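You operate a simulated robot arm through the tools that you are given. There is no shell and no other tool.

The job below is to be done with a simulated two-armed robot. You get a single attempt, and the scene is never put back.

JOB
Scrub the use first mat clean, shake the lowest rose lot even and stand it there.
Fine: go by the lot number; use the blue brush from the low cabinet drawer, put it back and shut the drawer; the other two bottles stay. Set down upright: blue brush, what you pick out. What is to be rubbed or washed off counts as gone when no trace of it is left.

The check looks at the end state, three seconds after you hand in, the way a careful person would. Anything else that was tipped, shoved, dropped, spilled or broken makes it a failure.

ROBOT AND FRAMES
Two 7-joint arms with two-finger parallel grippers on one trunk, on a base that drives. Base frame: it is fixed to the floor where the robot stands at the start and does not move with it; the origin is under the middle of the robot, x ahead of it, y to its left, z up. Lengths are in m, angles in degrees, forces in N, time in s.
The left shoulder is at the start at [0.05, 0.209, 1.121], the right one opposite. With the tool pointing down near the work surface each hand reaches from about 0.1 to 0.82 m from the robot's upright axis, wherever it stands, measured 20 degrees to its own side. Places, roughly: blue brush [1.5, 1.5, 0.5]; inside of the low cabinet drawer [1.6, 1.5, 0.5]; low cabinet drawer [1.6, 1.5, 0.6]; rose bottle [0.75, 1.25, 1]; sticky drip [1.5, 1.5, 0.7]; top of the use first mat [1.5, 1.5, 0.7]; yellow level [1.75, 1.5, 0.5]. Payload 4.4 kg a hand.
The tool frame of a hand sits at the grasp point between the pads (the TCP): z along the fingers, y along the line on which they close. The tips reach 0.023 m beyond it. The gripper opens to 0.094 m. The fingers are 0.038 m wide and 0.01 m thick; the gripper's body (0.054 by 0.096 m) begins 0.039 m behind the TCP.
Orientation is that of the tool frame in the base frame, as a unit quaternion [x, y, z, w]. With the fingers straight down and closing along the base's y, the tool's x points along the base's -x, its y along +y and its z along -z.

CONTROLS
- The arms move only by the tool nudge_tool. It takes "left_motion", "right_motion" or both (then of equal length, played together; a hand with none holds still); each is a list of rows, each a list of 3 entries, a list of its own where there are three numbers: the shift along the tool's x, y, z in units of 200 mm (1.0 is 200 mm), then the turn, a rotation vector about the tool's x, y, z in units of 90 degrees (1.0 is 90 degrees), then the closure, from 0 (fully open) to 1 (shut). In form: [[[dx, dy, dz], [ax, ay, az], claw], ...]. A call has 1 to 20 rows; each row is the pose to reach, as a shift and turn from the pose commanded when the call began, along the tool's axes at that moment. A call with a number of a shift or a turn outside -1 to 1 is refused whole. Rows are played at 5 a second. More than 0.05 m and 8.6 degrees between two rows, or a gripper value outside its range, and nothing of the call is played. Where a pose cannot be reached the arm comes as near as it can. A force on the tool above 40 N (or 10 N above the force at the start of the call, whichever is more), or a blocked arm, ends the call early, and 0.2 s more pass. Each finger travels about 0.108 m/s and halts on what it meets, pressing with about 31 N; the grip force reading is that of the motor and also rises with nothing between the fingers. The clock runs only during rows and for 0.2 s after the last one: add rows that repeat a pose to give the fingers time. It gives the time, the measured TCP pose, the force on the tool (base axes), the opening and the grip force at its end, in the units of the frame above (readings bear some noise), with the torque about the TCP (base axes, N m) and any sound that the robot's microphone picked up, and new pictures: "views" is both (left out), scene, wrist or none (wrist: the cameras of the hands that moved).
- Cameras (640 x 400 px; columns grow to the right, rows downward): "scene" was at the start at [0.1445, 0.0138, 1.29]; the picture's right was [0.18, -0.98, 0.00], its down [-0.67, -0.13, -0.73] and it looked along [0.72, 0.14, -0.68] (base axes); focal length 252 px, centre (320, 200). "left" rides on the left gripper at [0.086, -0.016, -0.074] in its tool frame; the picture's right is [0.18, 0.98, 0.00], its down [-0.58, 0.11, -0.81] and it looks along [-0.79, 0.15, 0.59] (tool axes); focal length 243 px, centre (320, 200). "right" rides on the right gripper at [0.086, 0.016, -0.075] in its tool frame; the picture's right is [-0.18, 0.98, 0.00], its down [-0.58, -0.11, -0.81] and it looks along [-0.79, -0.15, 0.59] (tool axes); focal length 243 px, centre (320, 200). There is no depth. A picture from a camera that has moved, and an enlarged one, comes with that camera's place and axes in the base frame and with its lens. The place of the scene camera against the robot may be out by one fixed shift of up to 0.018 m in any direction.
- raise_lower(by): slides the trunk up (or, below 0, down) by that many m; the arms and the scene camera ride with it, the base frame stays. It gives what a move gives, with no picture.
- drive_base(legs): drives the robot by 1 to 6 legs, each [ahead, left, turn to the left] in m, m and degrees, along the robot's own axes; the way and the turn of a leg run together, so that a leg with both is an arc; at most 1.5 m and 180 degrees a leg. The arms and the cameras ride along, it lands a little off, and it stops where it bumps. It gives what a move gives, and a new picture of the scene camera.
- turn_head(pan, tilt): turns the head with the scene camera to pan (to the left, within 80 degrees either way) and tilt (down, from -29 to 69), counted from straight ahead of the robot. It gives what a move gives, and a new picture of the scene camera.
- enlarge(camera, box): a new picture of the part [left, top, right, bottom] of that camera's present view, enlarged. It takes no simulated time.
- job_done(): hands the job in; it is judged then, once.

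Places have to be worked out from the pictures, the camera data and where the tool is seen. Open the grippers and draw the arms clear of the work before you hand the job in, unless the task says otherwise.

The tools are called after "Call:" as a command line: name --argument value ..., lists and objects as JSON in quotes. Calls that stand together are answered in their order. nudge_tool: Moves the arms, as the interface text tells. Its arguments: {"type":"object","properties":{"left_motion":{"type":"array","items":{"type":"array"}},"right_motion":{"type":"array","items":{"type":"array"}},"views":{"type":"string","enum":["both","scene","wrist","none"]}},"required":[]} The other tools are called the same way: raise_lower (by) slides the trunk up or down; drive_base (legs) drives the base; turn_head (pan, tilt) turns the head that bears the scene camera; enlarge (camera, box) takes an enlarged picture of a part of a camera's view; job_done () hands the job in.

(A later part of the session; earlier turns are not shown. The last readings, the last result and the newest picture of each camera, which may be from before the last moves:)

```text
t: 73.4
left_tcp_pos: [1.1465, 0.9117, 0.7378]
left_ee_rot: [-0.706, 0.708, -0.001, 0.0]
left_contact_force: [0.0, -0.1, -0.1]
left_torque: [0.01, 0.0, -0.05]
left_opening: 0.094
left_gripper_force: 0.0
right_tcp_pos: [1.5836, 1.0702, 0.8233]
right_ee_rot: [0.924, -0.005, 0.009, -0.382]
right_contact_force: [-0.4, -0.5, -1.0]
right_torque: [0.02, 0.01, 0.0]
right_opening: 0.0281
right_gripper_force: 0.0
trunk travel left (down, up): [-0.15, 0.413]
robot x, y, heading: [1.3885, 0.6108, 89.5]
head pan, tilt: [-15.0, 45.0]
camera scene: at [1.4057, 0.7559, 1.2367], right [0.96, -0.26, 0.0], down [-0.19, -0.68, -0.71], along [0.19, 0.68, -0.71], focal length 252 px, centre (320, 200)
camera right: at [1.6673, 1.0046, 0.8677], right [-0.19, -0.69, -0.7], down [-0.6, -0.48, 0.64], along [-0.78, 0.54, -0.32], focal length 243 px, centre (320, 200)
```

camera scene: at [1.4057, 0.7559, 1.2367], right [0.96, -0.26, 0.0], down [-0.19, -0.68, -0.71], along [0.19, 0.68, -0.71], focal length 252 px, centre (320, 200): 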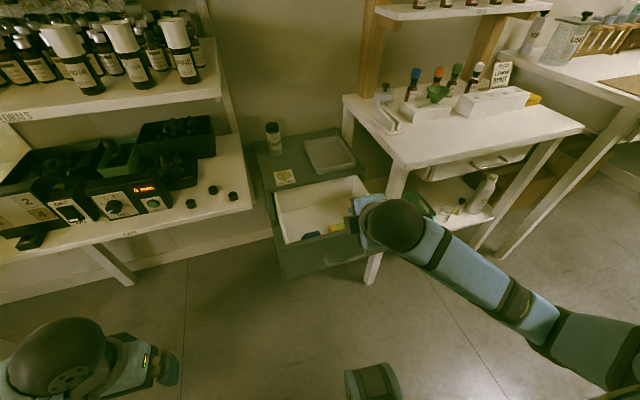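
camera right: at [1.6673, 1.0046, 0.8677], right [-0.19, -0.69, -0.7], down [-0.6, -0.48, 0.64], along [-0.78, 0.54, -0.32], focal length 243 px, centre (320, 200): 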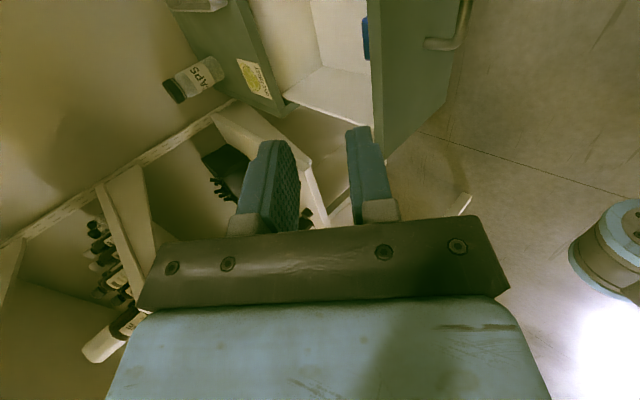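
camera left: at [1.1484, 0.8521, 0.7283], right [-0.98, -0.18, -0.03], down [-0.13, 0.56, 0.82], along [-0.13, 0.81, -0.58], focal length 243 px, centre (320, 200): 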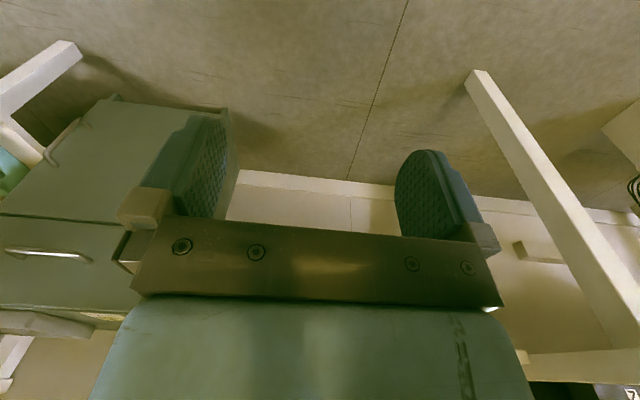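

Now I turn the right hand finger-down above the open drawer to view the brush with its wrist camera.

Call:
nudge_tool --right_motion '[[[-0.025, 0, 0], [-0.0301, 0.0301, 0.0725], 0.5], [[-0.05, 0, 0], [-0.0602, 0.0602, 0.1451], 0.5], [[-0.075, 0, 0], [-0.0902, 0.0902, 0.2176], 0.5], [[-0.1, 0, 0], [-0.1203, 0.1203, 0.2902], 0.5], [[-0.125, 0, 0], [-0.1504, 0.1504, 0.3627], 0.5], [[-0.15, 0, 0], [-0.1805, 0.1805, 0.4352], 0.5], [[-0.175, 0, 0], [-0.2105, 0.2105, 0.5078], 0.5], [[-0.2, 0, 0], [-0.2406, 0.2406, 0.5803], 0.5], [[-0.225, 0, 0], [-0.2707, 0.2707, 0.6528], 0.5], [[-0.25, 0, 0], [-0.3008, 0.3008, 0.7254], 0.5], [[-0.275, 0, 0], [-0.3308, 0.3308, 0.7979], 0.5], [[-0.3, 0, 0], [-0.3609, 0.3609, 0.8705], 0.5], [[-0.32, 0, 0], [-0.391, 0.391, 0.943], 0.5], [[-0.32, 0, 0], [-0.391, 0.391, 0.943], 0.5]]'

```text
t: 76.4
left_tcp_pos: [1.1463, 0.9114, 0.7374]
left_ee_rot: [-0.706, 0.708, 0.0, 0.0]
left_contact_force: [0.1, -0.1, -0.2]
left_torque: [-0.02, 0.0, 0.01]
left_opening: 0.0943
left_gripper_force: 0.1
right_tcp_pos: [1.5191, 1.072, 0.8215]
right_ee_rot: [-0.7, 0.714, -0.006, 0.003]
right_contact_force: [-0.7, 0.1, 0.1]
right_torque: [-0.01, -0.03, 0.0]
right_opening: 0.0468
right_gripper_force: 0.0
trunk travel left (down, up): [-0.15, 0.413]
robot x, y, heading: [1.3916, 0.6084, 90.0]
head pan, tilt: [-15.0, 45.0]
camera scene: at [1.4058, 0.7558, 1.2368], right [0.96, -0.26, 0.0], down [-0.19, -0.68, -0.71], along [0.19, 0.68, -0.71], focal length 252 px, centre (320, 200)
camera right: at [1.4995, 0.9856, 0.8984], right [-0.98, 0.2, -0.01], down [0.11, 0.58, 0.81], along [0.17, 0.79, -0.59], focal length 243 px, centre (320, 200)
```

scene: 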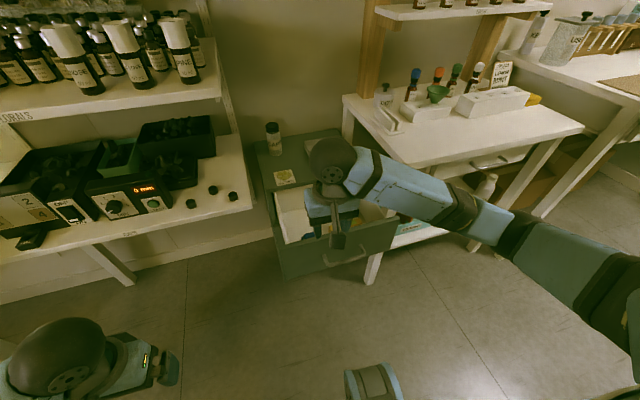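
right: 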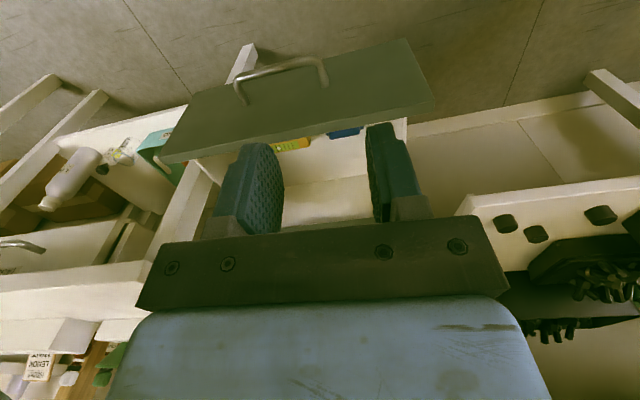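

The brush is just hidden behind the drawer front. I move the hand further over the drawer and higher for a steeper look.

Call:
nudge_tool --right_motion '[[[-0.15, 0, -0.06], [0, 0, 0], 0.3], [[-0.3, 0, -0.12], [0, 0, 0], 0.2], [[-0.45, 0, -0.18], [0, 0, 0], 0.1], [[-0.6, 0, -0.25], [0, 0, 0], 0.0], [[-0.65, 0, -0.25], [0, 0, 0], 0.0], [[-0.65, 0, -0.25], [0, 0, 0], 0.0]]'

Call:
enlarge --camera "right" --box '[200, 0, 440, 150]'

```text
t: 77.8
left_tcp_pos: [1.1458, 0.9106, 0.7378]
left_ee_rot: [-0.706, 0.708, 0.0, 0.0]
left_contact_force: [-0.2, -1.1, -0.2]
left_torque: [0.01, 0.0, -0.02]
left_opening: 0.0943
left_gripper_force: 0.1
right_tcp_pos: [1.5213, 1.2034, 0.8722]
right_ee_rot: [-0.701, 0.713, -0.005, 0.003]
right_contact_force: [-0.3, -0.3, 0.7]
right_torque: [-0.02, 0.0, 0.0]
right_opening: 0.0939
right_gripper_force: 0.1
trunk travel left (down, up): [-0.15, 0.413]
robot x, y, heading: [1.3854, 0.611, 89.8]
head pan, tilt: [-15.0, 45.0]
camera scene: at [1.4058, 0.7558, 1.2368], right [0.96, -0.26, 0.0], down [-0.19, -0.68, -0.71], along [0.19, 0.68, -0.71], focal length 252 px, centre (320, 200)
camera right: at [1.5018, 1.1167, 0.9481], right [-0.98, 0.2, -0.01], down [0.11, 0.58, 0.81], along [0.17, 0.79, -0.59], focal length 243 px, centre (320, 200)
```

scene: 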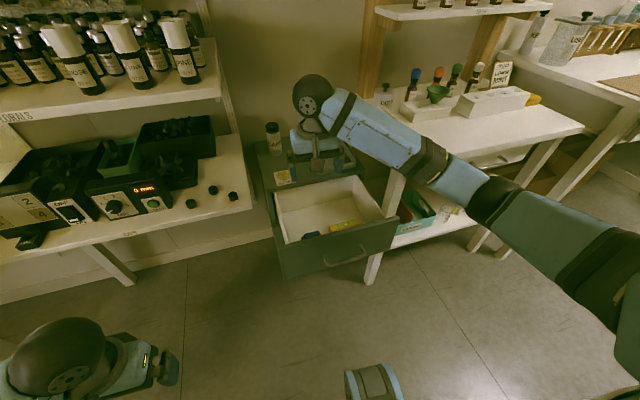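
right: 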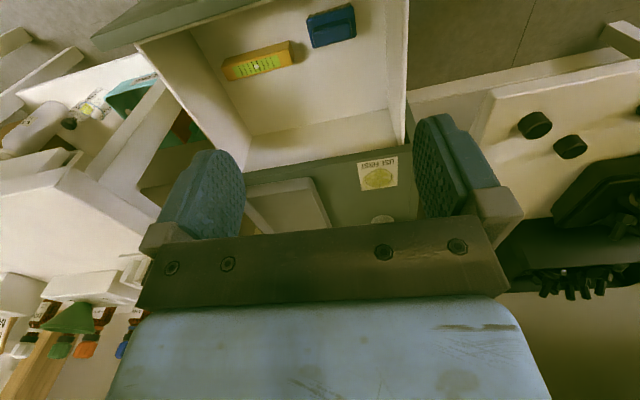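

```text
2.67 times, centred on (320, 75) of right
camera zoom: at [1.5018, 1.1167, 0.9481], right [-0.98, 0.2, -0.01], down [0.11, 0.58, 0.81], along [0.17, 0.79, -0.59], focal length 647 px, centre (320, 533)
```

zoom: 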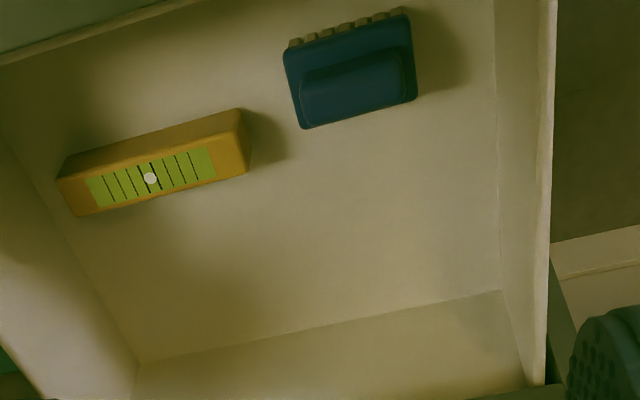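

The brush stands bristles down, its blue grip bar along x, centre near (1.517, 1.256). I roll the hand so it will close across the bar (along y) and come down part way above it.

Call:
nudge_tool --right_motion '[[[-0.02, 0, 0.03], [0, 0, -0.09], 0.0], [[-0.05, 0, 0.06], [0, 0, -0.18], 0.0], [[-0.08, 0, 0.1], [0, 0, -0.27], 0.0], [[-0.1, 0, 0.15], [0, 0, -0.36], 0.0], [[-0.13, 0, 0.2], [0, 0, -0.45], 0.0], [[-0.15, 0, 0.26], [0, 0, -0.54], 0.0], [[-0.18, 0, 0.32], [0, 0, -0.63], 0.0], [[-0.2, 0, 0.4], [0, 0, -0.72], 0.0], [[-0.23, 0, 0.46], [0, 0, -0.81], 0.0], [[-0.25, 0, 0.53], [0, 0, -0.9], 0.0], [[-0.263, 0.02, 0.6], [0, 0, -0.99], 0.0], [[-0.263, 0.02, 0.6], [0, 0, -1.0], 0.0], [[-0.263, 0.02, 0.6], [0, 0, -1.0], 0.0]]'

Call:
enlarge --camera "scene" --box '[255, 150, 415, 250]'

```text
t: 80.6
left_tcp_pos: [1.1464, 0.9108, 0.7379]
left_ee_rot: [-0.706, 0.709, 0.001, -0.001]
left_contact_force: [-0.6, 0.0, -0.7]
left_torque: [-0.01, 0.01, 0.0]
left_opening: 0.0939
left_gripper_force: 0.2
right_tcp_pos: [1.5183, 1.2541, 0.7522]
right_ee_rot: [1.0, -0.008, 0.005, 0.001]
right_contact_force: [0.2, 0.3, 0.0]
right_torque: [-0.01, 0.0, -0.02]
right_opening: 0.0941
right_gripper_force: 0.1
trunk travel left (down, up): [-0.15, 0.413]
robot x, y, heading: [1.3909, 0.6107, 89.6]
head pan, tilt: [-15.0, 45.0]
camera scene: at [1.4058, 0.7558, 1.2368], right [0.96, -0.26, 0.0], down [-0.19, -0.68, -0.71], along [0.19, 0.68, -0.71], focal length 252 px, centre (320, 200)
camera right: at [1.603, 1.2369, 0.8289], right [-0.2, -0.98, 0.0], down [-0.59, 0.12, 0.8], along [-0.78, 0.16, -0.6], focal length 243 px, centre (320, 200)
```

scene: 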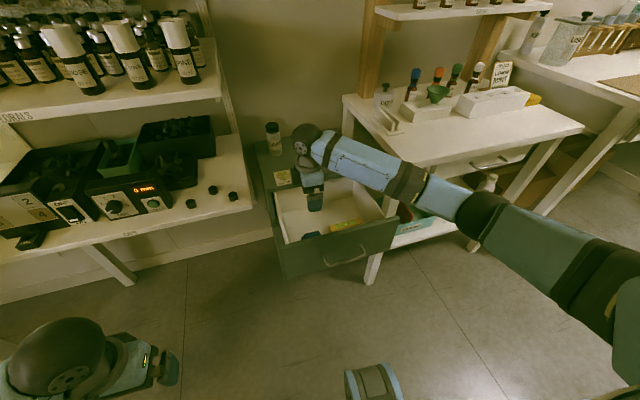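
right: 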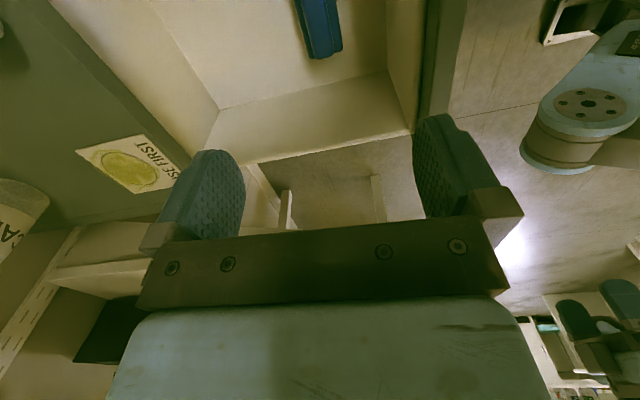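

```text
4.00 times, centred on (335, 200) of scene
camera zoom: at [1.4058, 0.7558, 1.2368], right [0.96, -0.26, 0.0], down [-0.19, -0.68, -0.71], along [0.19, 0.68, -0.71], focal length 1007 px, centre (260, 200)
```

zoom: 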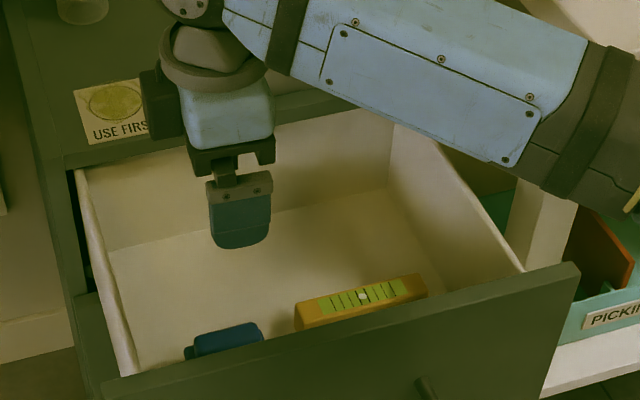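

Call:
enlarge --camera "right" --box '[240, 0, 400, 100]'

```text
4.00 times, centred on (320, 50) of right
camera zoom: at [1.603, 1.2369, 0.8289], right [-0.2, -0.98, 0.0], down [-0.59, 0.12, 0.8], along [-0.78, 0.16, -0.6], focal length 970 px, centre (320, 800)
```

zoom: 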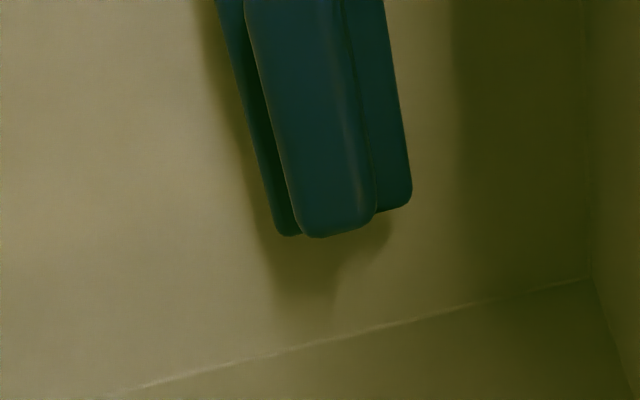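

The bar's end is triangulated at (1.489, 1.256, 0.549), 21 mm wide and 55 mm long; the plate below is at about z 0.525. I lower the hand onto the bar with a narrowed opening.

Call:
nudge_tool --right_motion '[[[0, 0, 0.15], [0, 0, 0], 0.3], [[0, 0, 0.3], [0, 0, 0], 0.36], [[0, 0, 0.45], [0, 0, 0], 0.36], [[0, 0, 0.6], [0, 0, 0], 0.36], [[0, 0, 0.72], [0, 0, 0], 0.36], [[0, 0, 0.8], [0, 0, 0], 0.36], [[0, 0, 0.88], [0, 0, 0], 0.36], [[0, 0, 0.94], [0, 0, 0], 0.36], [[0, 0, 0.98], [0, 0, 0], 0.36], [[0, 0, 0.98], [0, 0, 0], 0.36]]'

Call:
enlarge --camera "scene" --box '[255, 150, 415, 250]'

```text
t: 82.8
left_tcp_pos: [1.1449, 0.9115, 0.7363]
left_ee_rot: [-0.706, 0.708, -0.001, 0.001]
left_contact_force: [-0.4, 0.7, -0.6]
left_torque: [0.01, 0.0, 0.03]
left_opening: 0.0939
left_gripper_force: 0.1
right_tcp_pos: [1.5223, 1.2547, 0.5558]
right_ee_rot: [1.0, -0.009, 0.006, 0.001]
right_contact_force: [0.2, 0.7, -0.5]
right_torque: [-0.01, 0.04, 0.02]
right_opening: 0.0602
right_gripper_force: 0.0
trunk travel left (down, up): [-0.15, 0.413]
robot x, y, heading: [1.3889, 0.6125, 89.6]
head pan, tilt: [-15.0, 45.0]
camera scene: at [1.4058, 0.7558, 1.2368], right [0.96, -0.26, 0.0], down [-0.19, -0.68, -0.71], along [0.19, 0.68, -0.71], focal length 252 px, centre (320, 200)
camera right: at [1.6057, 1.2365, 0.633], right [-0.2, -0.98, 0.0], down [-0.59, 0.12, 0.8], along [-0.78, 0.16, -0.6], focal length 243 px, centre (320, 200)
```

scene: 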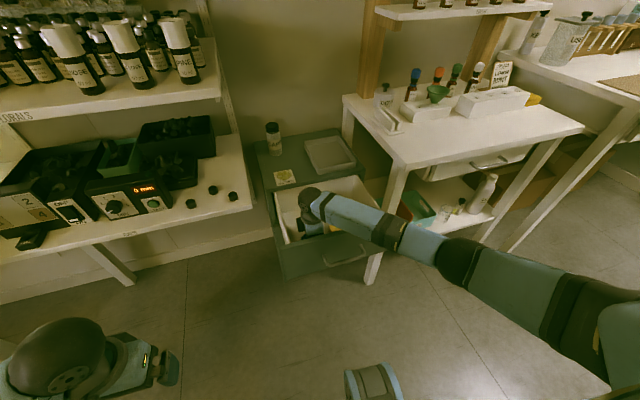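
right: 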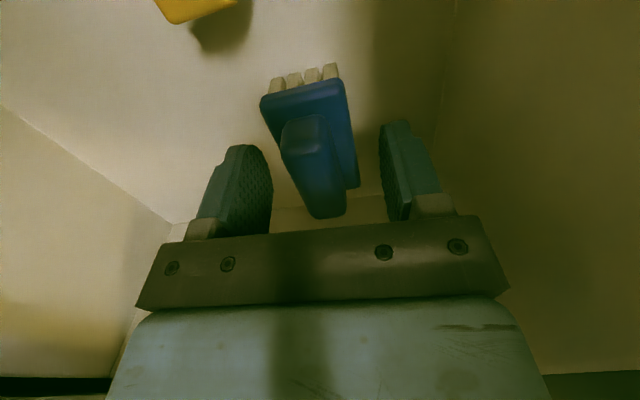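

```text
4.00 times, centred on (335, 200) of scene
camera zoom: at [1.4058, 0.7558, 1.2368], right [0.96, -0.26, 0.0], down [-0.19, -0.68, -0.71], along [0.19, 0.68, -0.71], focal length 1007 px, centre (260, 200)
```

zoom: 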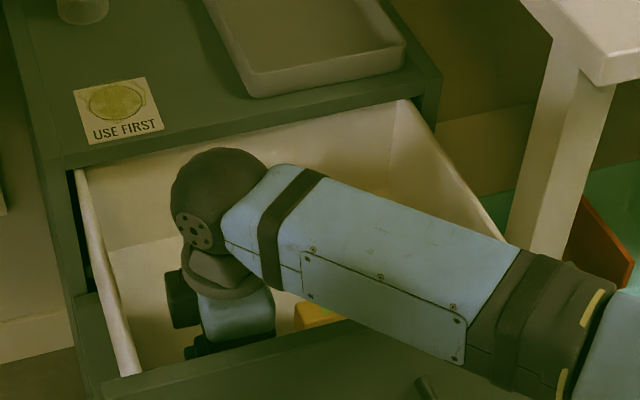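

The bar is centred between the fingers. I go down 4 mm more and close on it.

Call:
nudge_tool --right_motion '[[[0, 0, 0.02], [0, 0, 0], 0.36], [[0, 0, 0.02], [0, 0, 0], 0.6], [[0, 0, 0.02], [0, 0, 0], 0.8], [[0, 0, 0.02], [0, 0, 0], 1.0], [[0, 0, 0.02], [0, 0, 0], 1.0], [[0, 0, 0.02], [0, 0, 0], 1.0], [[0, 0, 0.02], [0, 0, 0], 1.0]]' --views "wrist"

```text
t: 84.4
left_tcp_pos: [1.1463, 0.9114, 0.7369]
left_ee_rot: [-0.705, 0.709, 0.001, 0.0]
left_contact_force: [0.4, 0.2, 0.3]
left_torque: [0.02, 0.02, -0.01]
left_opening: 0.0941
left_gripper_force: 0.1
right_tcp_pos: [1.5211, 1.2537, 0.5524]
right_ee_rot: [1.0, -0.009, 0.006, 0.001]
right_contact_force: [0.2, 0.6, 0.5]
right_torque: [-0.02, -0.01, -0.03]
right_opening: 0.0392
right_gripper_force: 31.4
trunk travel left (down, up): [-0.15, 0.413]
robot x, y, heading: [1.388, 0.6125, 89.7]
head pan, tilt: [-15.0, 45.0]
camera right: at [1.6057, 1.2367, 0.629], right [-0.2, -0.98, 0.0], down [-0.59, 0.12, 0.8], along [-0.78, 0.16, -0.6], focal length 243 px, centre (320, 200)
```

right: 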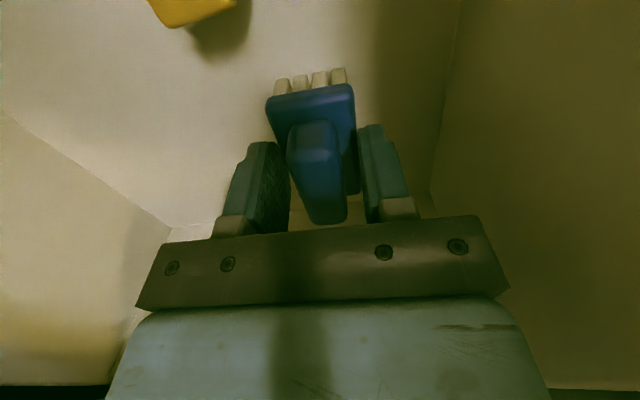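

The opening of 39 mm shows that the tips closed on the plate rather than on the bar. I reopen, rise 8 mm and close again on the bar.

Call:
nudge_tool --right_motion '[[[0, 0, 0], [0, 0, 0], 0.45], [[0, 0, 0], [0, 0, 0], 0.4], [[0, 0, -0.02], [0, 0, 0], 0.4], [[0, 0, -0.04], [0, 0, 0], 0.4], [[0, 0, -0.04], [0, 0, 0], 0.6], [[0, 0, -0.04], [0, 0, 0], 0.8], [[0, 0, -0.04], [0, 0, 0], 1.0], [[0, 0, -0.04], [0, 0, 0], 1.0], [[0, 0, -0.04], [0, 0, 0], 1.0]]' --views "wrist"

```text
t: 86.4
left_tcp_pos: [1.1453, 0.9132, 0.7368]
left_ee_rot: [-0.706, 0.709, 0.0, 0.0]
left_contact_force: [1.6, 0.3, 0.7]
left_torque: [0.0, -0.04, -0.03]
left_opening: 0.0942
left_gripper_force: 0.0
right_tcp_pos: [1.5225, 1.2549, 0.5595]
right_ee_rot: [1.0, -0.009, 0.006, 0.001]
right_contact_force: [0.9, 0.6, 0.7]
right_torque: [0.02, 0.04, -0.03]
right_opening: 0.0217
right_gripper_force: 31.1
trunk travel left (down, up): [-0.15, 0.413]
robot x, y, heading: [1.389, 0.6106, 89.7]
head pan, tilt: [-15.0, 45.0]
camera right: at [1.6058, 1.2367, 0.6374], right [-0.2, -0.98, 0.0], down [-0.59, 0.12, 0.8], along [-0.78, 0.16, -0.6], focal length 243 px, centre (320, 200)
```

right: 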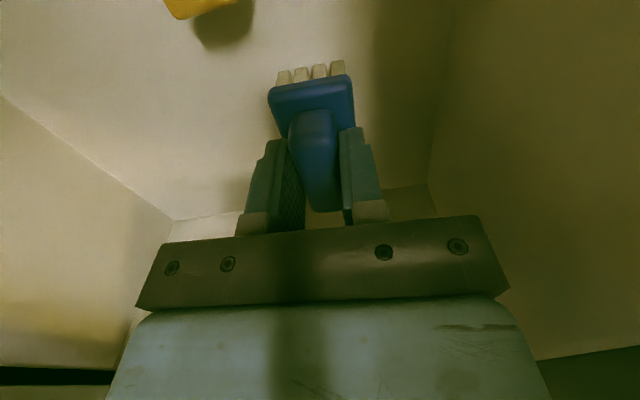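

The bar is held (21.7 mm). I note this rest pose for the return (1.5225, 1.2549, 0.5595) and lift the brush straight up 20 cm.

Call:
nudge_tool --right_motion '[[[0, 0, -0.05], [0, 0, 0], 1.0], [[0, 0, -0.15], [0, 0, 0], 1.0], [[0, 0, -0.3], [0, 0, 0], 1.0], [[0, 0, -0.45], [0, 0, 0], 1.0], [[0, 0, -0.6], [0, 0, 0], 1.0], [[0, 0, -0.75], [0, 0, 0], 1.0], [[0, 0, -0.9], [0, 0, 0], 1.0], [[0, 0, -1.0], [0, 0, 0], 1.0], [[0, 0, -1.0], [0, 0, 0], 1.0]]'

Call:
enlarge --camera "scene" --box '[255, 120, 415, 240]'

```text
t: 88.4
left_tcp_pos: [1.1454, 0.9116, 0.7371]
left_ee_rot: [-0.706, 0.708, -0.001, 0.0]
left_contact_force: [0.3, -0.9, -0.3]
left_torque: [0.01, -0.02, -0.01]
left_opening: 0.0938
left_gripper_force: 0.1
right_tcp_pos: [1.5202, 1.2547, 0.7589]
right_ee_rot: [1.0, -0.009, 0.006, 0.0]
right_contact_force: [0.1, 0.1, -0.6]
right_torque: [0.0, -0.01, 0.01]
right_opening: 0.0
right_gripper_force: 30.8
trunk travel left (down, up): [-0.15, 0.413]
robot x, y, heading: [1.3895, 0.6087, 89.8]
head pan, tilt: [-15.0, 45.0]
camera scene: at [1.4058, 0.7558, 1.2368], right [0.96, -0.26, 0.0], down [-0.19, -0.68, -0.71], along [0.19, 0.68, -0.71], focal length 252 px, centre (320, 200)
camera right: at [1.6047, 1.2369, 0.8369], right [-0.2, -0.98, 0.0], down [-0.59, 0.12, 0.8], along [-0.78, 0.16, -0.6], focal length 243 px, centre (320, 200)
```

scene: 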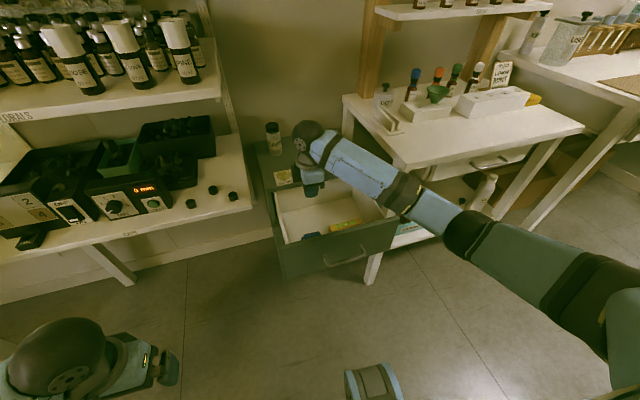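
right: 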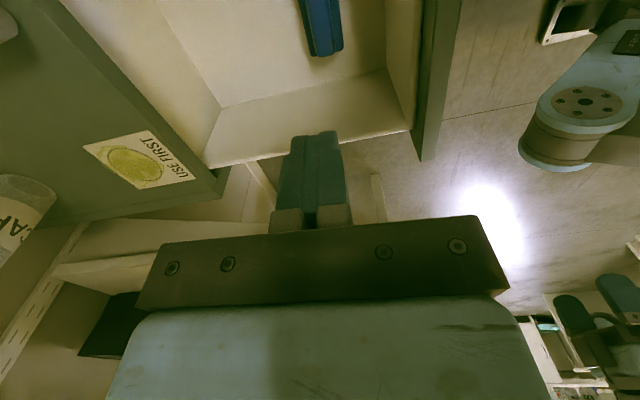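

```text
3.33 times, centred on (335, 180) of scene
camera zoom: at [1.4058, 0.7558, 1.2368], right [0.96, -0.26, 0.0], down [-0.19, -0.68, -0.71], along [0.19, 0.68, -0.71], focal length 839 px, centre (270, 267)
```

zoom: 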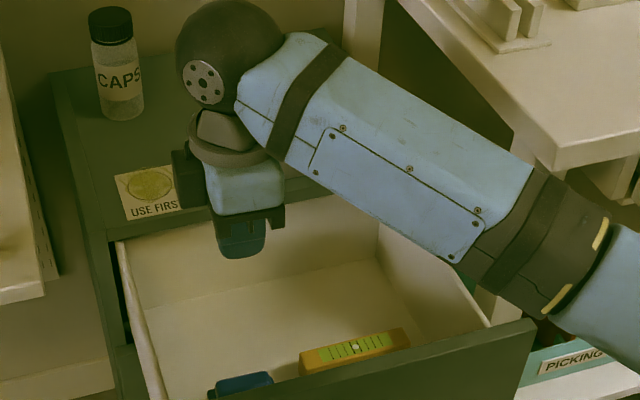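

The brush slipped out and stayed standing in the drawer where it was. I go back down, this time deeper to grip the plate's full thickness (about z 0.525–0.533).

Call:
nudge_tool --right_motion '[[[0, 0, 0.15], [0, 0, 0], 0.5], [[0, 0, 0.3], [0, 0, 0], 0.36], [[0, 0, 0.45], [0, 0, 0], 0.36], [[0, 0, 0.6], [0, 0, 0], 0.36], [[0, 0, 0.72], [0, 0, 0], 0.36], [[0, 0, 0.8], [0, 0, 0], 0.36], [[0, 0, 0.88], [0, 0, 0], 0.36], [[0, 0, 0.94], [0, 0, 0], 0.36], [[0, 0, 0.98], [0, 0, 0], 0.36], [[0, 0, 0.98], [0, 0, 0], 0.36]]' --views "wrist"

```text
t: 90.6
left_tcp_pos: [1.1462, 0.9112, 0.7387]
left_ee_rot: [-0.706, 0.708, -0.001, 0.0]
left_contact_force: [0.2, 0.6, 0.3]
left_torque: [0.03, -0.01, 0.0]
left_opening: 0.0938
left_gripper_force: 0.0
right_tcp_pos: [1.5204, 1.2528, 0.5647]
right_ee_rot: [1.0, -0.008, 0.006, 0.001]
right_contact_force: [-0.6, -0.8, 0.3]
right_torque: [0.0, 0.0, -0.02]
right_opening: 0.0603
right_gripper_force: 0.0
trunk travel left (down, up): [-0.15, 0.413]
robot x, y, heading: [1.3871, 0.6123, 90.0]
head pan, tilt: [-15.0, 45.0]
camera right: at [1.605, 1.2361, 0.6408], right [-0.2, -0.98, 0.0], down [-0.59, 0.12, 0.8], along [-0.78, 0.16, -0.6], focal length 243 px, centre (320, 200)
```

right: 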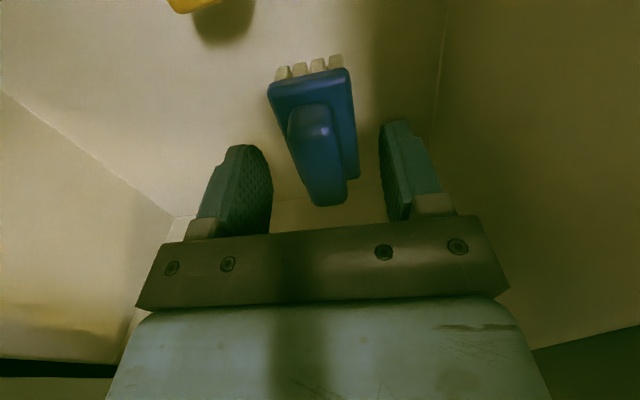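

Call:
nudge_tool --right_motion '[[[0, 0, 0.05], [0, 0, 0], 0.36], [[0, 0, 0.1], [0, 0, 0], 0.36], [[0, 0, 0.1], [0, 0, 0], 0.5], [[0, 0, 0.1], [0, 0, 0], 0.7], [[0, 0, 0.1], [0, 0, 0], 0.9], [[0, 0, 0.1], [0, 0, 0], 1.0], [[0, 0, 0.1], [0, 0, 0], 1.0], [[0, 0, 0.1], [0, 0, 0], 1.0], [[0, 0, 0.1], [0, 0, 0], 1.0]]' --views "wrist"

```text
t: 92.6
left_tcp_pos: [1.1464, 0.9116, 0.7365]
left_ee_rot: [-0.706, 0.709, 0.0, 0.0]
left_contact_force: [-0.3, 1.3, 0.8]
left_torque: [-0.01, -0.01, -0.03]
left_opening: 0.0941
left_gripper_force: 0.0
right_tcp_pos: [1.5218, 1.2535, 0.5422]
right_ee_rot: [1.0, -0.009, 0.006, 0.001]
right_contact_force: [-0.5, -0.9, -0.3]
right_torque: [0.01, -0.01, 0.02]
right_opening: 0.0393
right_gripper_force: 30.8
trunk travel left (down, up): [-0.15, 0.413]
robot x, y, heading: [1.3894, 0.6119, 89.8]
head pan, tilt: [-15.0, 45.0]
camera right: at [1.6063, 1.2355, 0.6203], right [-0.2, -0.98, 0.0], down [-0.59, 0.12, 0.8], along [-0.78, 0.16, -0.6], focal length 243 px, centre (320, 200)
```

right: 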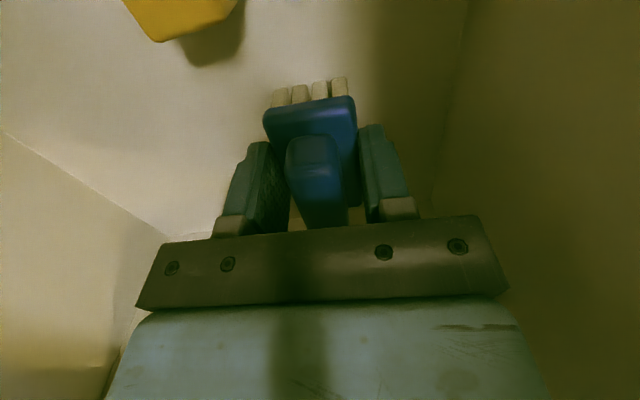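

The plate is gripped at 39 mm with TCP z 0.542. I lift again and check.

Call:
nudge_tool --right_motion '[[[0, 0, -0.03], [0, 0, 0], 1.0], [[0, 0, -0.08], [0, 0, 0], 1.0], [[0, 0, -0.16], [0, 0, 0], 1.0], [[0, 0, -0.26], [0, 0, 0], 1.0], [[0, 0, -0.38], [0, 0, 0], 1.0], [[0, 0, -0.52], [0, 0, 0], 1.0], [[0, 0, -0.68], [0, 0, 0], 1.0], [[0, 0, -0.84], [0, 0, 0], 1.0], [[0, 0, -1.0], [0, 0, 0], 1.0], [[0, 0, -1.0], [0, 0, 0], 1.0]]'

Call:
enlarge --camera "scene" --box '[255, 120, 415, 240]'

```text
t: 94.8
left_tcp_pos: [1.1452, 0.9118, 0.7373]
left_ee_rot: [-0.706, 0.708, 0.0, -0.001]
left_contact_force: [-0.4, 0.5, -0.3]
left_torque: [-0.01, -0.01, 0.0]
left_opening: 0.0941
left_gripper_force: 0.0
right_tcp_pos: [1.5173, 1.2526, 0.7445]
right_ee_rot: [1.0, -0.008, 0.007, 0.001]
right_contact_force: [-0.2, 0.2, -1.1]
right_torque: [-0.02, 0.01, 0.0]
right_opening: 0.039
right_gripper_force: 30.9
trunk travel left (down, up): [-0.15, 0.413]
robot x, y, heading: [1.3871, 0.6153, 89.5]
head pan, tilt: [-15.0, 45.0]
camera scene: at [1.4059, 0.7559, 1.2368], right [0.96, -0.26, 0.0], down [-0.19, -0.68, -0.71], along [0.19, 0.68, -0.71], focal length 252 px, centre (320, 200)
camera right: at [1.6025, 1.2344, 0.821], right [-0.2, -0.98, 0.0], down [-0.59, 0.12, 0.8], along [-0.78, 0.16, -0.6], focal length 243 px, centre (320, 200)
```

scene: 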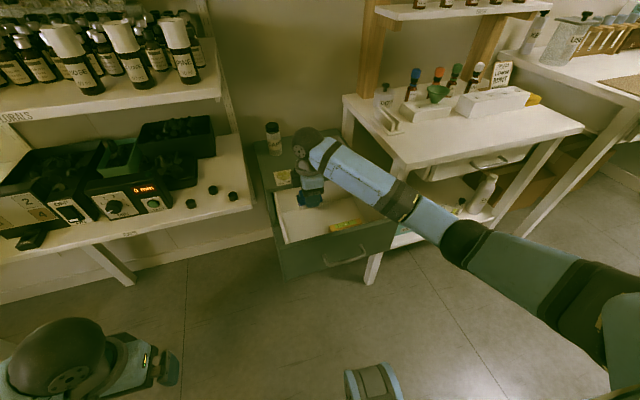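
right: 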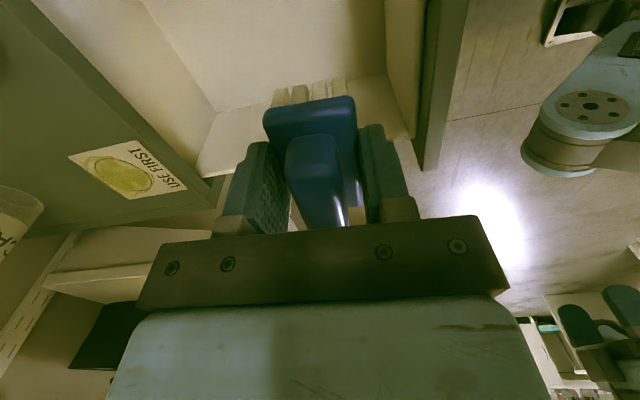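

```text
3.33 times, centred on (335, 180) of scene
camera zoom: at [1.4059, 0.7559, 1.2368], right [0.96, -0.26, 0.0], down [-0.19, -0.68, -0.71], along [0.19, 0.68, -0.71], focal length 839 px, centre (270, 267)
```

zoom: 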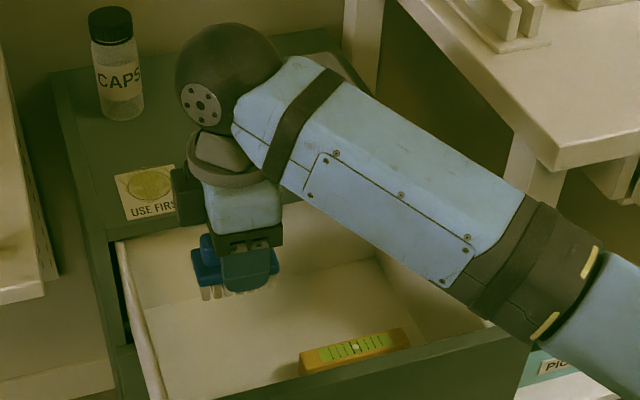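

The brush is held firmly. The drip triangulates at (1.469, 1.463, 0.654), a bit too far from here, so I raise the hand, pull the left hand back and drive 14 cm ahead.

Call:
nudge_tool --right_motion '[[[0, 0, -0.1], [0, 0, 0], 1.0], [[0, 0, -0.2], [0, 0, 0], 1.0], [[0, 0, -0.3], [0, 0, 0], 1.0], [[0, 0, -0.3], [0, 0, 0], 1.0]]' --left_motion '[[[0.15, 0, 0], [0, 0, 0], 0], [[0.3, 0, 0], [0, 0, 0], 0], [[0.45, 0, 0], [0, 0, 0], 0], [[0.5, 0, 0], [0, 0, 0], 0]]' --views "none"

Call:
drive_base --legs '[[0.14, 0.0, 0]]'

```text
t: 95.8
left_tcp_pos: [1.1528, 0.858, 0.697]
left_ee_rot: [-0.706, 0.708, 0.0, -0.001]
left_contact_force: [0.3, -0.1, -0.1]
left_torque: [0.01, 0.02, 0.01]
left_opening: 0.0941
left_gripper_force: 0.1
left hand out of reach, approached as far as the arm can: row 1, 2, 3, 4
right_tcp_pos: [1.5186, 1.2536, 0.8033]
right_ee_rot: [1.0, -0.009, 0.006, 0.001]
right_contact_force: [-0.3, 0.1, -0.1]
right_torque: [0.03, 0.0, 0.0]
right_opening: 0.0391
right_gripper_force: 31.5
trunk travel left (down, up): [-0.15, 0.413]
robot x, y, heading: [1.3912, 0.6123, 89.5]
head pan, tilt: [-15.0, 45.0]
```

```text
t: 97.2
left_tcp_pos: [1.1544, 0.9983, 0.696]
left_ee_rot: [-0.706, 0.708, 0.0, -0.001]
left_contact_force: [0.5, -0.2, -0.1]
left_torque: [0.01, 0.04, -0.01]
left_opening: 0.094
left_gripper_force: 0.1
right_tcp_pos: [1.5195, 1.3934, 0.8027]
right_ee_rot: [1.0, -0.008, 0.006, 0.002]
right_contact_force: [0.5, 0.8, -1.0]
right_torque: [0.0, 0.0, -0.03]
right_opening: 0.0392
right_gripper_force: 31.1
trunk travel left (down, up): [-0.15, 0.413]
robot x, y, heading: [1.3893, 0.7515, 89.9]
head pan, tilt: [-15.0, 45.0]
camera scene: at [1.4065, 0.8962, 1.2367], right [0.96, -0.26, 0.0], down [-0.19, -0.68, -0.71], along [0.19, 0.68, -0.71], focal length 252 px, centre (320, 200)
```

scene: 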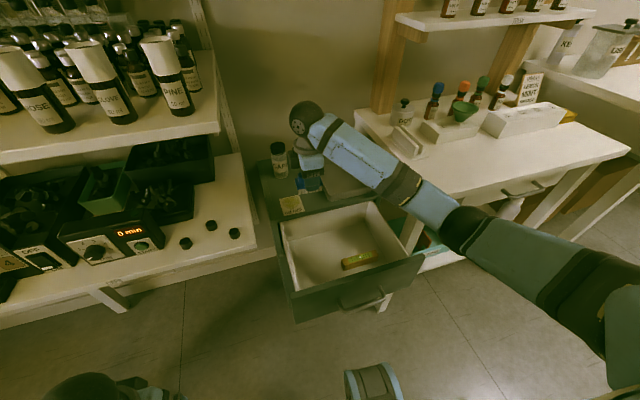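

I move the brush above the drip, 3 cm over the mat, and look.

Call:
nudge_tool --right_motion '[[[-0.05, -0.08, 0.05], [0, 0, 0], 1.0], [[-0.1, -0.16, 0.12], [0, 0, 0], 1.0], [[-0.15, -0.24, 0.2], [0, 0, 0], 1.0], [[-0.2, -0.32, 0.3], [0, 0, 0], 1.0], [[-0.2275, -0.35, 0.38], [0, 0, 0], 1.0], [[-0.2275, -0.35, 0.41], [0, 0, 0], 1.0], [[-0.2275, -0.35, 0.41], [0, 0, 0], 1.0]]'

Call:
enlarge --camera "scene" --box '[255, 120, 415, 240]'

Call:
turn_head --pan 5 --tilt 45

```text
t: 98.8
left_tcp_pos: [1.154, 0.997, 0.6956]
left_ee_rot: [-0.706, 0.708, 0.0, 0.001]
left_contact_force: [0.6, 0.8, 0.0]
left_torque: [-0.01, -0.02, 0.01]
left_opening: 0.0946
left_gripper_force: 0.1
right_tcp_pos: [1.4754, 1.4657, 0.7205]
right_ee_rot: [1.0, -0.008, 0.006, 0.0]
right_contact_force: [-0.4, -0.2, -1.3]
right_torque: [-0.03, 0.0, 0.03]
right_opening: 0.039
right_gripper_force: 31.1
trunk travel left (down, up): [-0.15, 0.413]
robot x, y, heading: [1.3896, 0.751, 89.6]
head pan, tilt: [-15.0, 45.0]
camera scene: at [1.4064, 0.8956, 1.2368], right [0.96, -0.26, 0.0], down [-0.19, -0.68, -0.71], along [0.19, 0.68, -0.71], focal length 252 px, centre (320, 200)
camera right: at [1.5601, 1.4471, 0.798], right [-0.2, -0.98, 0.0], down [-0.59, 0.12, 0.8], along [-0.78, 0.16, -0.6], focal length 243 px, centre (320, 200)
```

scene: 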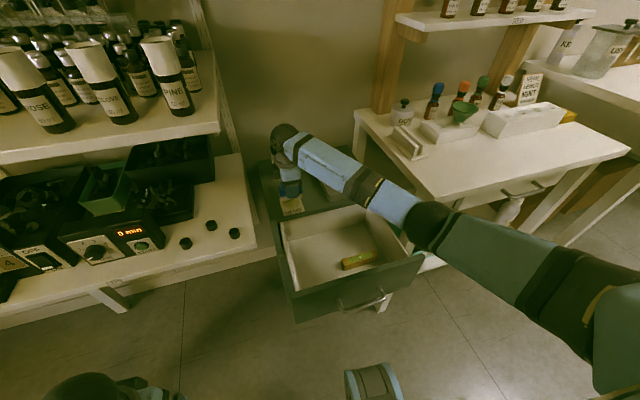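
right: 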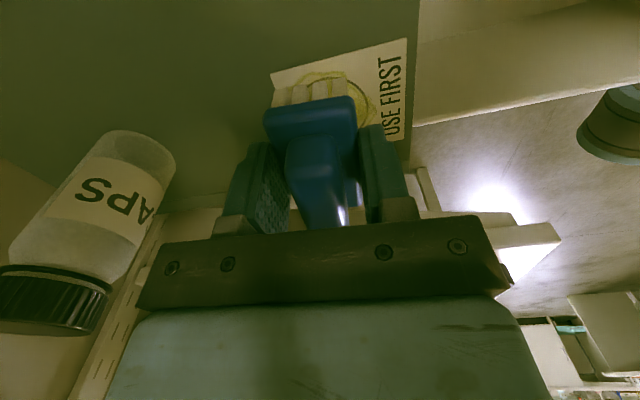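

```text
3.33 times, centred on (335, 180) of scene
camera zoom: at [1.4064, 0.8956, 1.2368], right [0.96, -0.26, 0.0], down [-0.19, -0.68, -0.71], along [0.19, 0.68, -0.71], focal length 839 px, centre (270, 267)
```

zoom: 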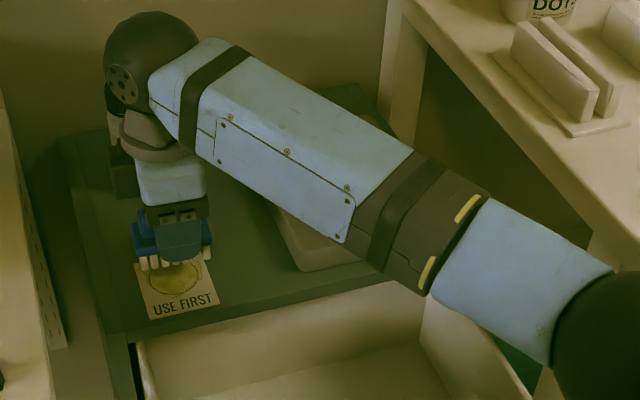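

```text
t: 99.6
left_tcp_pos: [1.1543, 0.999, 0.6956]
left_ee_rot: [-0.706, 0.708, 0.0, 0.0]
left_contact_force: [0.1, 0.2, 0.7]
left_torque: [0.02, 0.01, -0.03]
left_opening: 0.0941
left_gripper_force: 0.0
right_tcp_pos: [1.4767, 1.4657, 0.7198]
right_ee_rot: [1.0, -0.009, 0.006, 0.001]
right_contact_force: [0.2, -0.1, -1.3]
right_torque: [-0.03, 0.01, -0.01]
right_opening: 0.0391
right_gripper_force: 31.8
trunk travel left (down, up): [-0.15, 0.413]
robot x, y, heading: [1.3895, 0.752, 89.9]
head pan, tilt: [5.0, 45.0]
camera scene: at [1.3784, 0.8982, 1.2368], right [1.0, 0.08, 0.0], down [0.06, -0.7, -0.71], along [-0.06, 0.7, -0.71], focal length 252 px, centre (320, 200)
```

scene: 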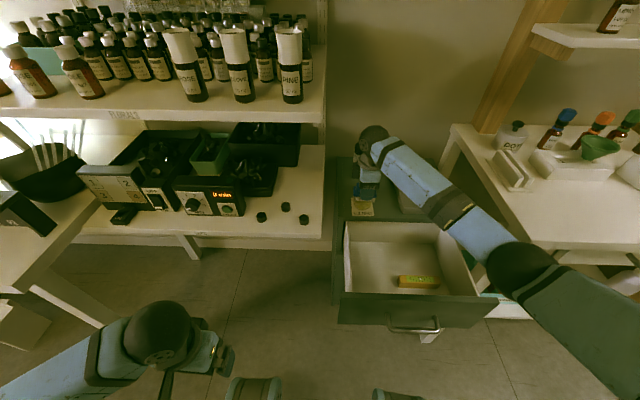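

The brush hangs over the drip. I lower it slowly to near contact and read the force.

Call:
nudge_tool --right_motion '[[[0, 0, 0.04], [0, 0, 0], 1.0], [[0, 0, 0.08], [0, 0, 0], 1.0], [[0, 0, 0.11], [0, 0, 0], 1.0], [[0, 0, 0.125], [0, 0, 0], 1.0], [[0, 0, 0.135], [0, 0, 0], 1.0], [[0, 0, 0.135], [0, 0, 0], 1.0]]' --views "wrist"

```text
t: 101.0
left_tcp_pos: [1.1553, 0.9989, 0.6959]
left_ee_rot: [-0.707, 0.708, 0.0, 0.001]
left_contact_force: [1.1, -0.5, -0.7]
left_torque: [0.0, 0.0, 0.0]
left_opening: 0.094
left_gripper_force: 0.0
right_tcp_pos: [1.4762, 1.4641, 0.6962]
right_ee_rot: [1.0, -0.009, 0.006, 0.0]
right_contact_force: [1.9, 3.1, 9.6]
right_torque: [0.03, -0.02, 0.01]
right_opening: 0.0391
right_gripper_force: 31.1
trunk travel left (down, up): [-0.15, 0.413]
robot x, y, heading: [1.3916, 0.7471, 89.7]
head pan, tilt: [5.0, 45.0]
camera right: at [1.5603, 1.4461, 0.7725], right [-0.2, -0.98, 0.0], down [-0.59, 0.12, 0.8], along [-0.78, 0.16, -0.6], focal length 243 px, centre (320, 200)
```

right: 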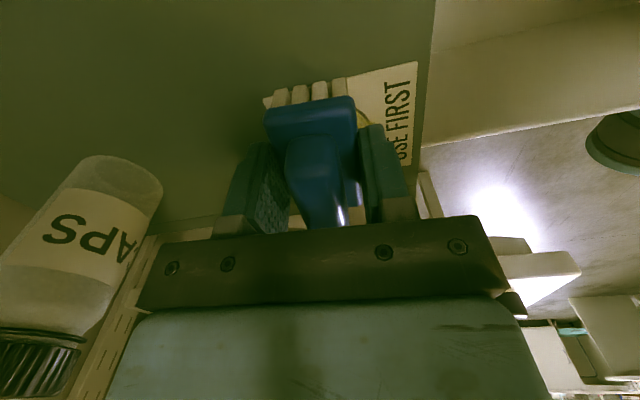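

Contact with about 10 N upward force. The drip reaches further towards the front, so I scrub back and forth in y with small x shifts.

Call:
nudge_tool --right_motion '[[[0, 0.06, 0], [0, 0, 0], 1.0], [[0, 0.13, 0], [0, 0, 0], 1.0], [[0, 0.06, 0], [0, 0, 0], 1.0], [[0, -0.03, 0], [0, 0, 0], 1.0], [[0.05, 0.05, 0], [0, 0, 0], 1.0], [[0.05, 0.13, 0], [0, 0, 0], 1.0], [[0.05, 0.05, 0], [0, 0, 0], 1.0], [[0.05, -0.03, 0], [0, 0, 0], 1.0], [[-0.05, 0.0, 0], [0, 0, 0], 1.0], [[-0.05, 0.08, 0], [0, 0, 0], 1.0], [[-0.05, 0.13, 0], [0, 0, 0], 1.0], [[-0.05, 0.05, 0], [0, 0, 0], 1.0], [[-0.05, -0.03, 0], [0, 0, 0], 1.0], [[0.03, 0.05, 0], [0, 0, 0], 1.0], [[0.06, 0.1, 0], [0, 0, 0], 1.0], [[-0.06, 0.1, 0], [0, 0, 0], 1.0], [[0.06, 0.03, 0], [0, 0, 0], 1.0], [[-0.06, 0.03, 0], [0, 0, 0], 1.0], [[0, 0, 0], [0, 0, 0], 1.0]]'

```text
t: 105.0
left_tcp_pos: [1.1534, 0.9979, 0.6944]
left_ee_rot: [-0.706, 0.709, 0.0, 0.001]
left_contact_force: [-0.7, -0.1, 0.3]
left_torque: [0.0, 0.02, -0.01]
left_opening: 0.0938
left_gripper_force: 0.0
right_tcp_pos: [1.4754, 1.4637, 0.6948]
right_ee_rot: [1.0, -0.008, 0.006, 0.001]
right_contact_force: [-1.7, -2.7, 8.3]
right_torque: [-0.02, 0.01, 0.0]
right_opening: 0.0392
right_gripper_force: 31.3
trunk travel left (down, up): [-0.15, 0.413]
robot x, y, heading: [1.3857, 0.7541, 90.0]
head pan, tilt: [5.0, 45.0]
camera scene: at [1.3782, 0.8971, 1.2369], right [1.0, 0.08, 0.0], down [0.06, -0.7, -0.71], along [-0.06, 0.71, -0.71], focal length 252 px, centre (320, 200)
camera right: at [1.56, 1.4459, 0.7724], right [-0.2, -0.98, 0.0], down [-0.59, 0.12, 0.8], along [-0.78, 0.16, -0.6], focal length 243 px, centre (320, 200)
```

scene: 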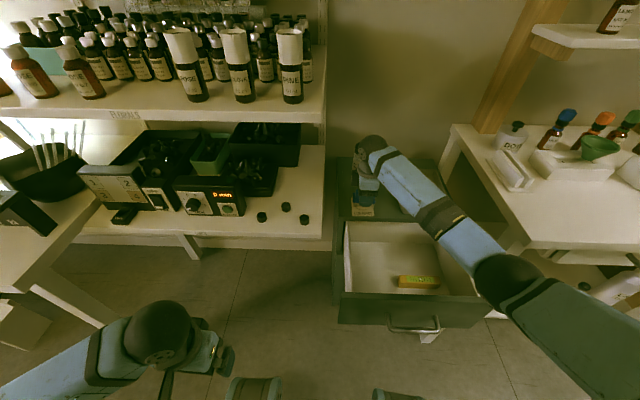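
right: 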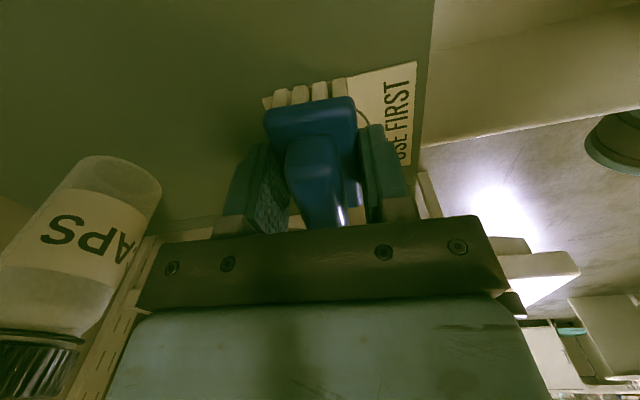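

The visible part looks cleaner. I lift the brush 10 cm, move it aside a bit and inspect the mat.

Call:
nudge_tool --right_motion '[[[0, 0, -0.1], [0, 0, 0], 1.0], [[0, 0, -0.3], [0, 0, 0], 1.0], [[0.1, 0.1, -0.5], [0, 0, 0], 1.0], [[0.3, 0.3, -0.6], [0, 0, 0], 1.0], [[0.5, 0.5, -0.6], [0, 0, 0], 1.0], [[0.5, 0.5, -0.6], [0, 0, 0], 1.0]]'

Call:
enlarge --camera "scene" --box '[320, 170, 400, 220]'

Call:
enlarge --camera "right" --box '[40, 80, 280, 230]'

```text
refused: row 4 steps farther than a row can; nothing moved
```

```text
8.00 times, centred on (360, 195) of scene
camera zoom: at [1.3782, 0.8971, 1.2369], right [1.0, 0.08, 0.0], down [0.06, -0.7, -0.71], along [-0.06, 0.71, -0.71], focal length 2015 px, centre (0, 240)
```

zoom: 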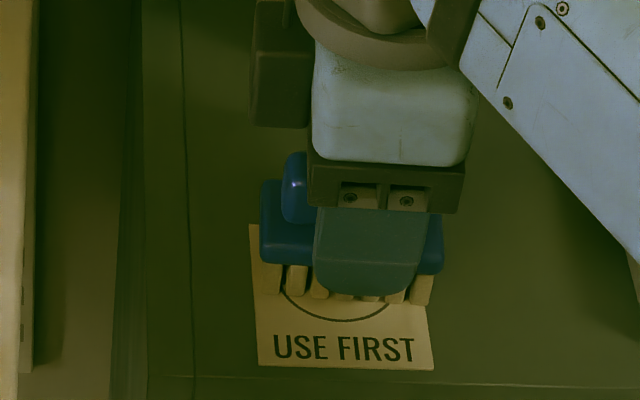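

```text
2.67 times, centred on (160, 155) of right
camera zoom: at [1.56, 1.4459, 0.7724], right [-0.2, -0.98, 0.0], down [-0.59, 0.12, 0.8], along [-0.78, 0.16, -0.6], focal length 647 px, centre (747, 320)
```

zoom: 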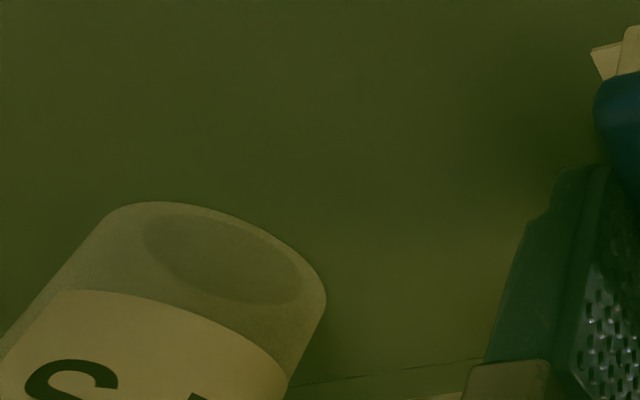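

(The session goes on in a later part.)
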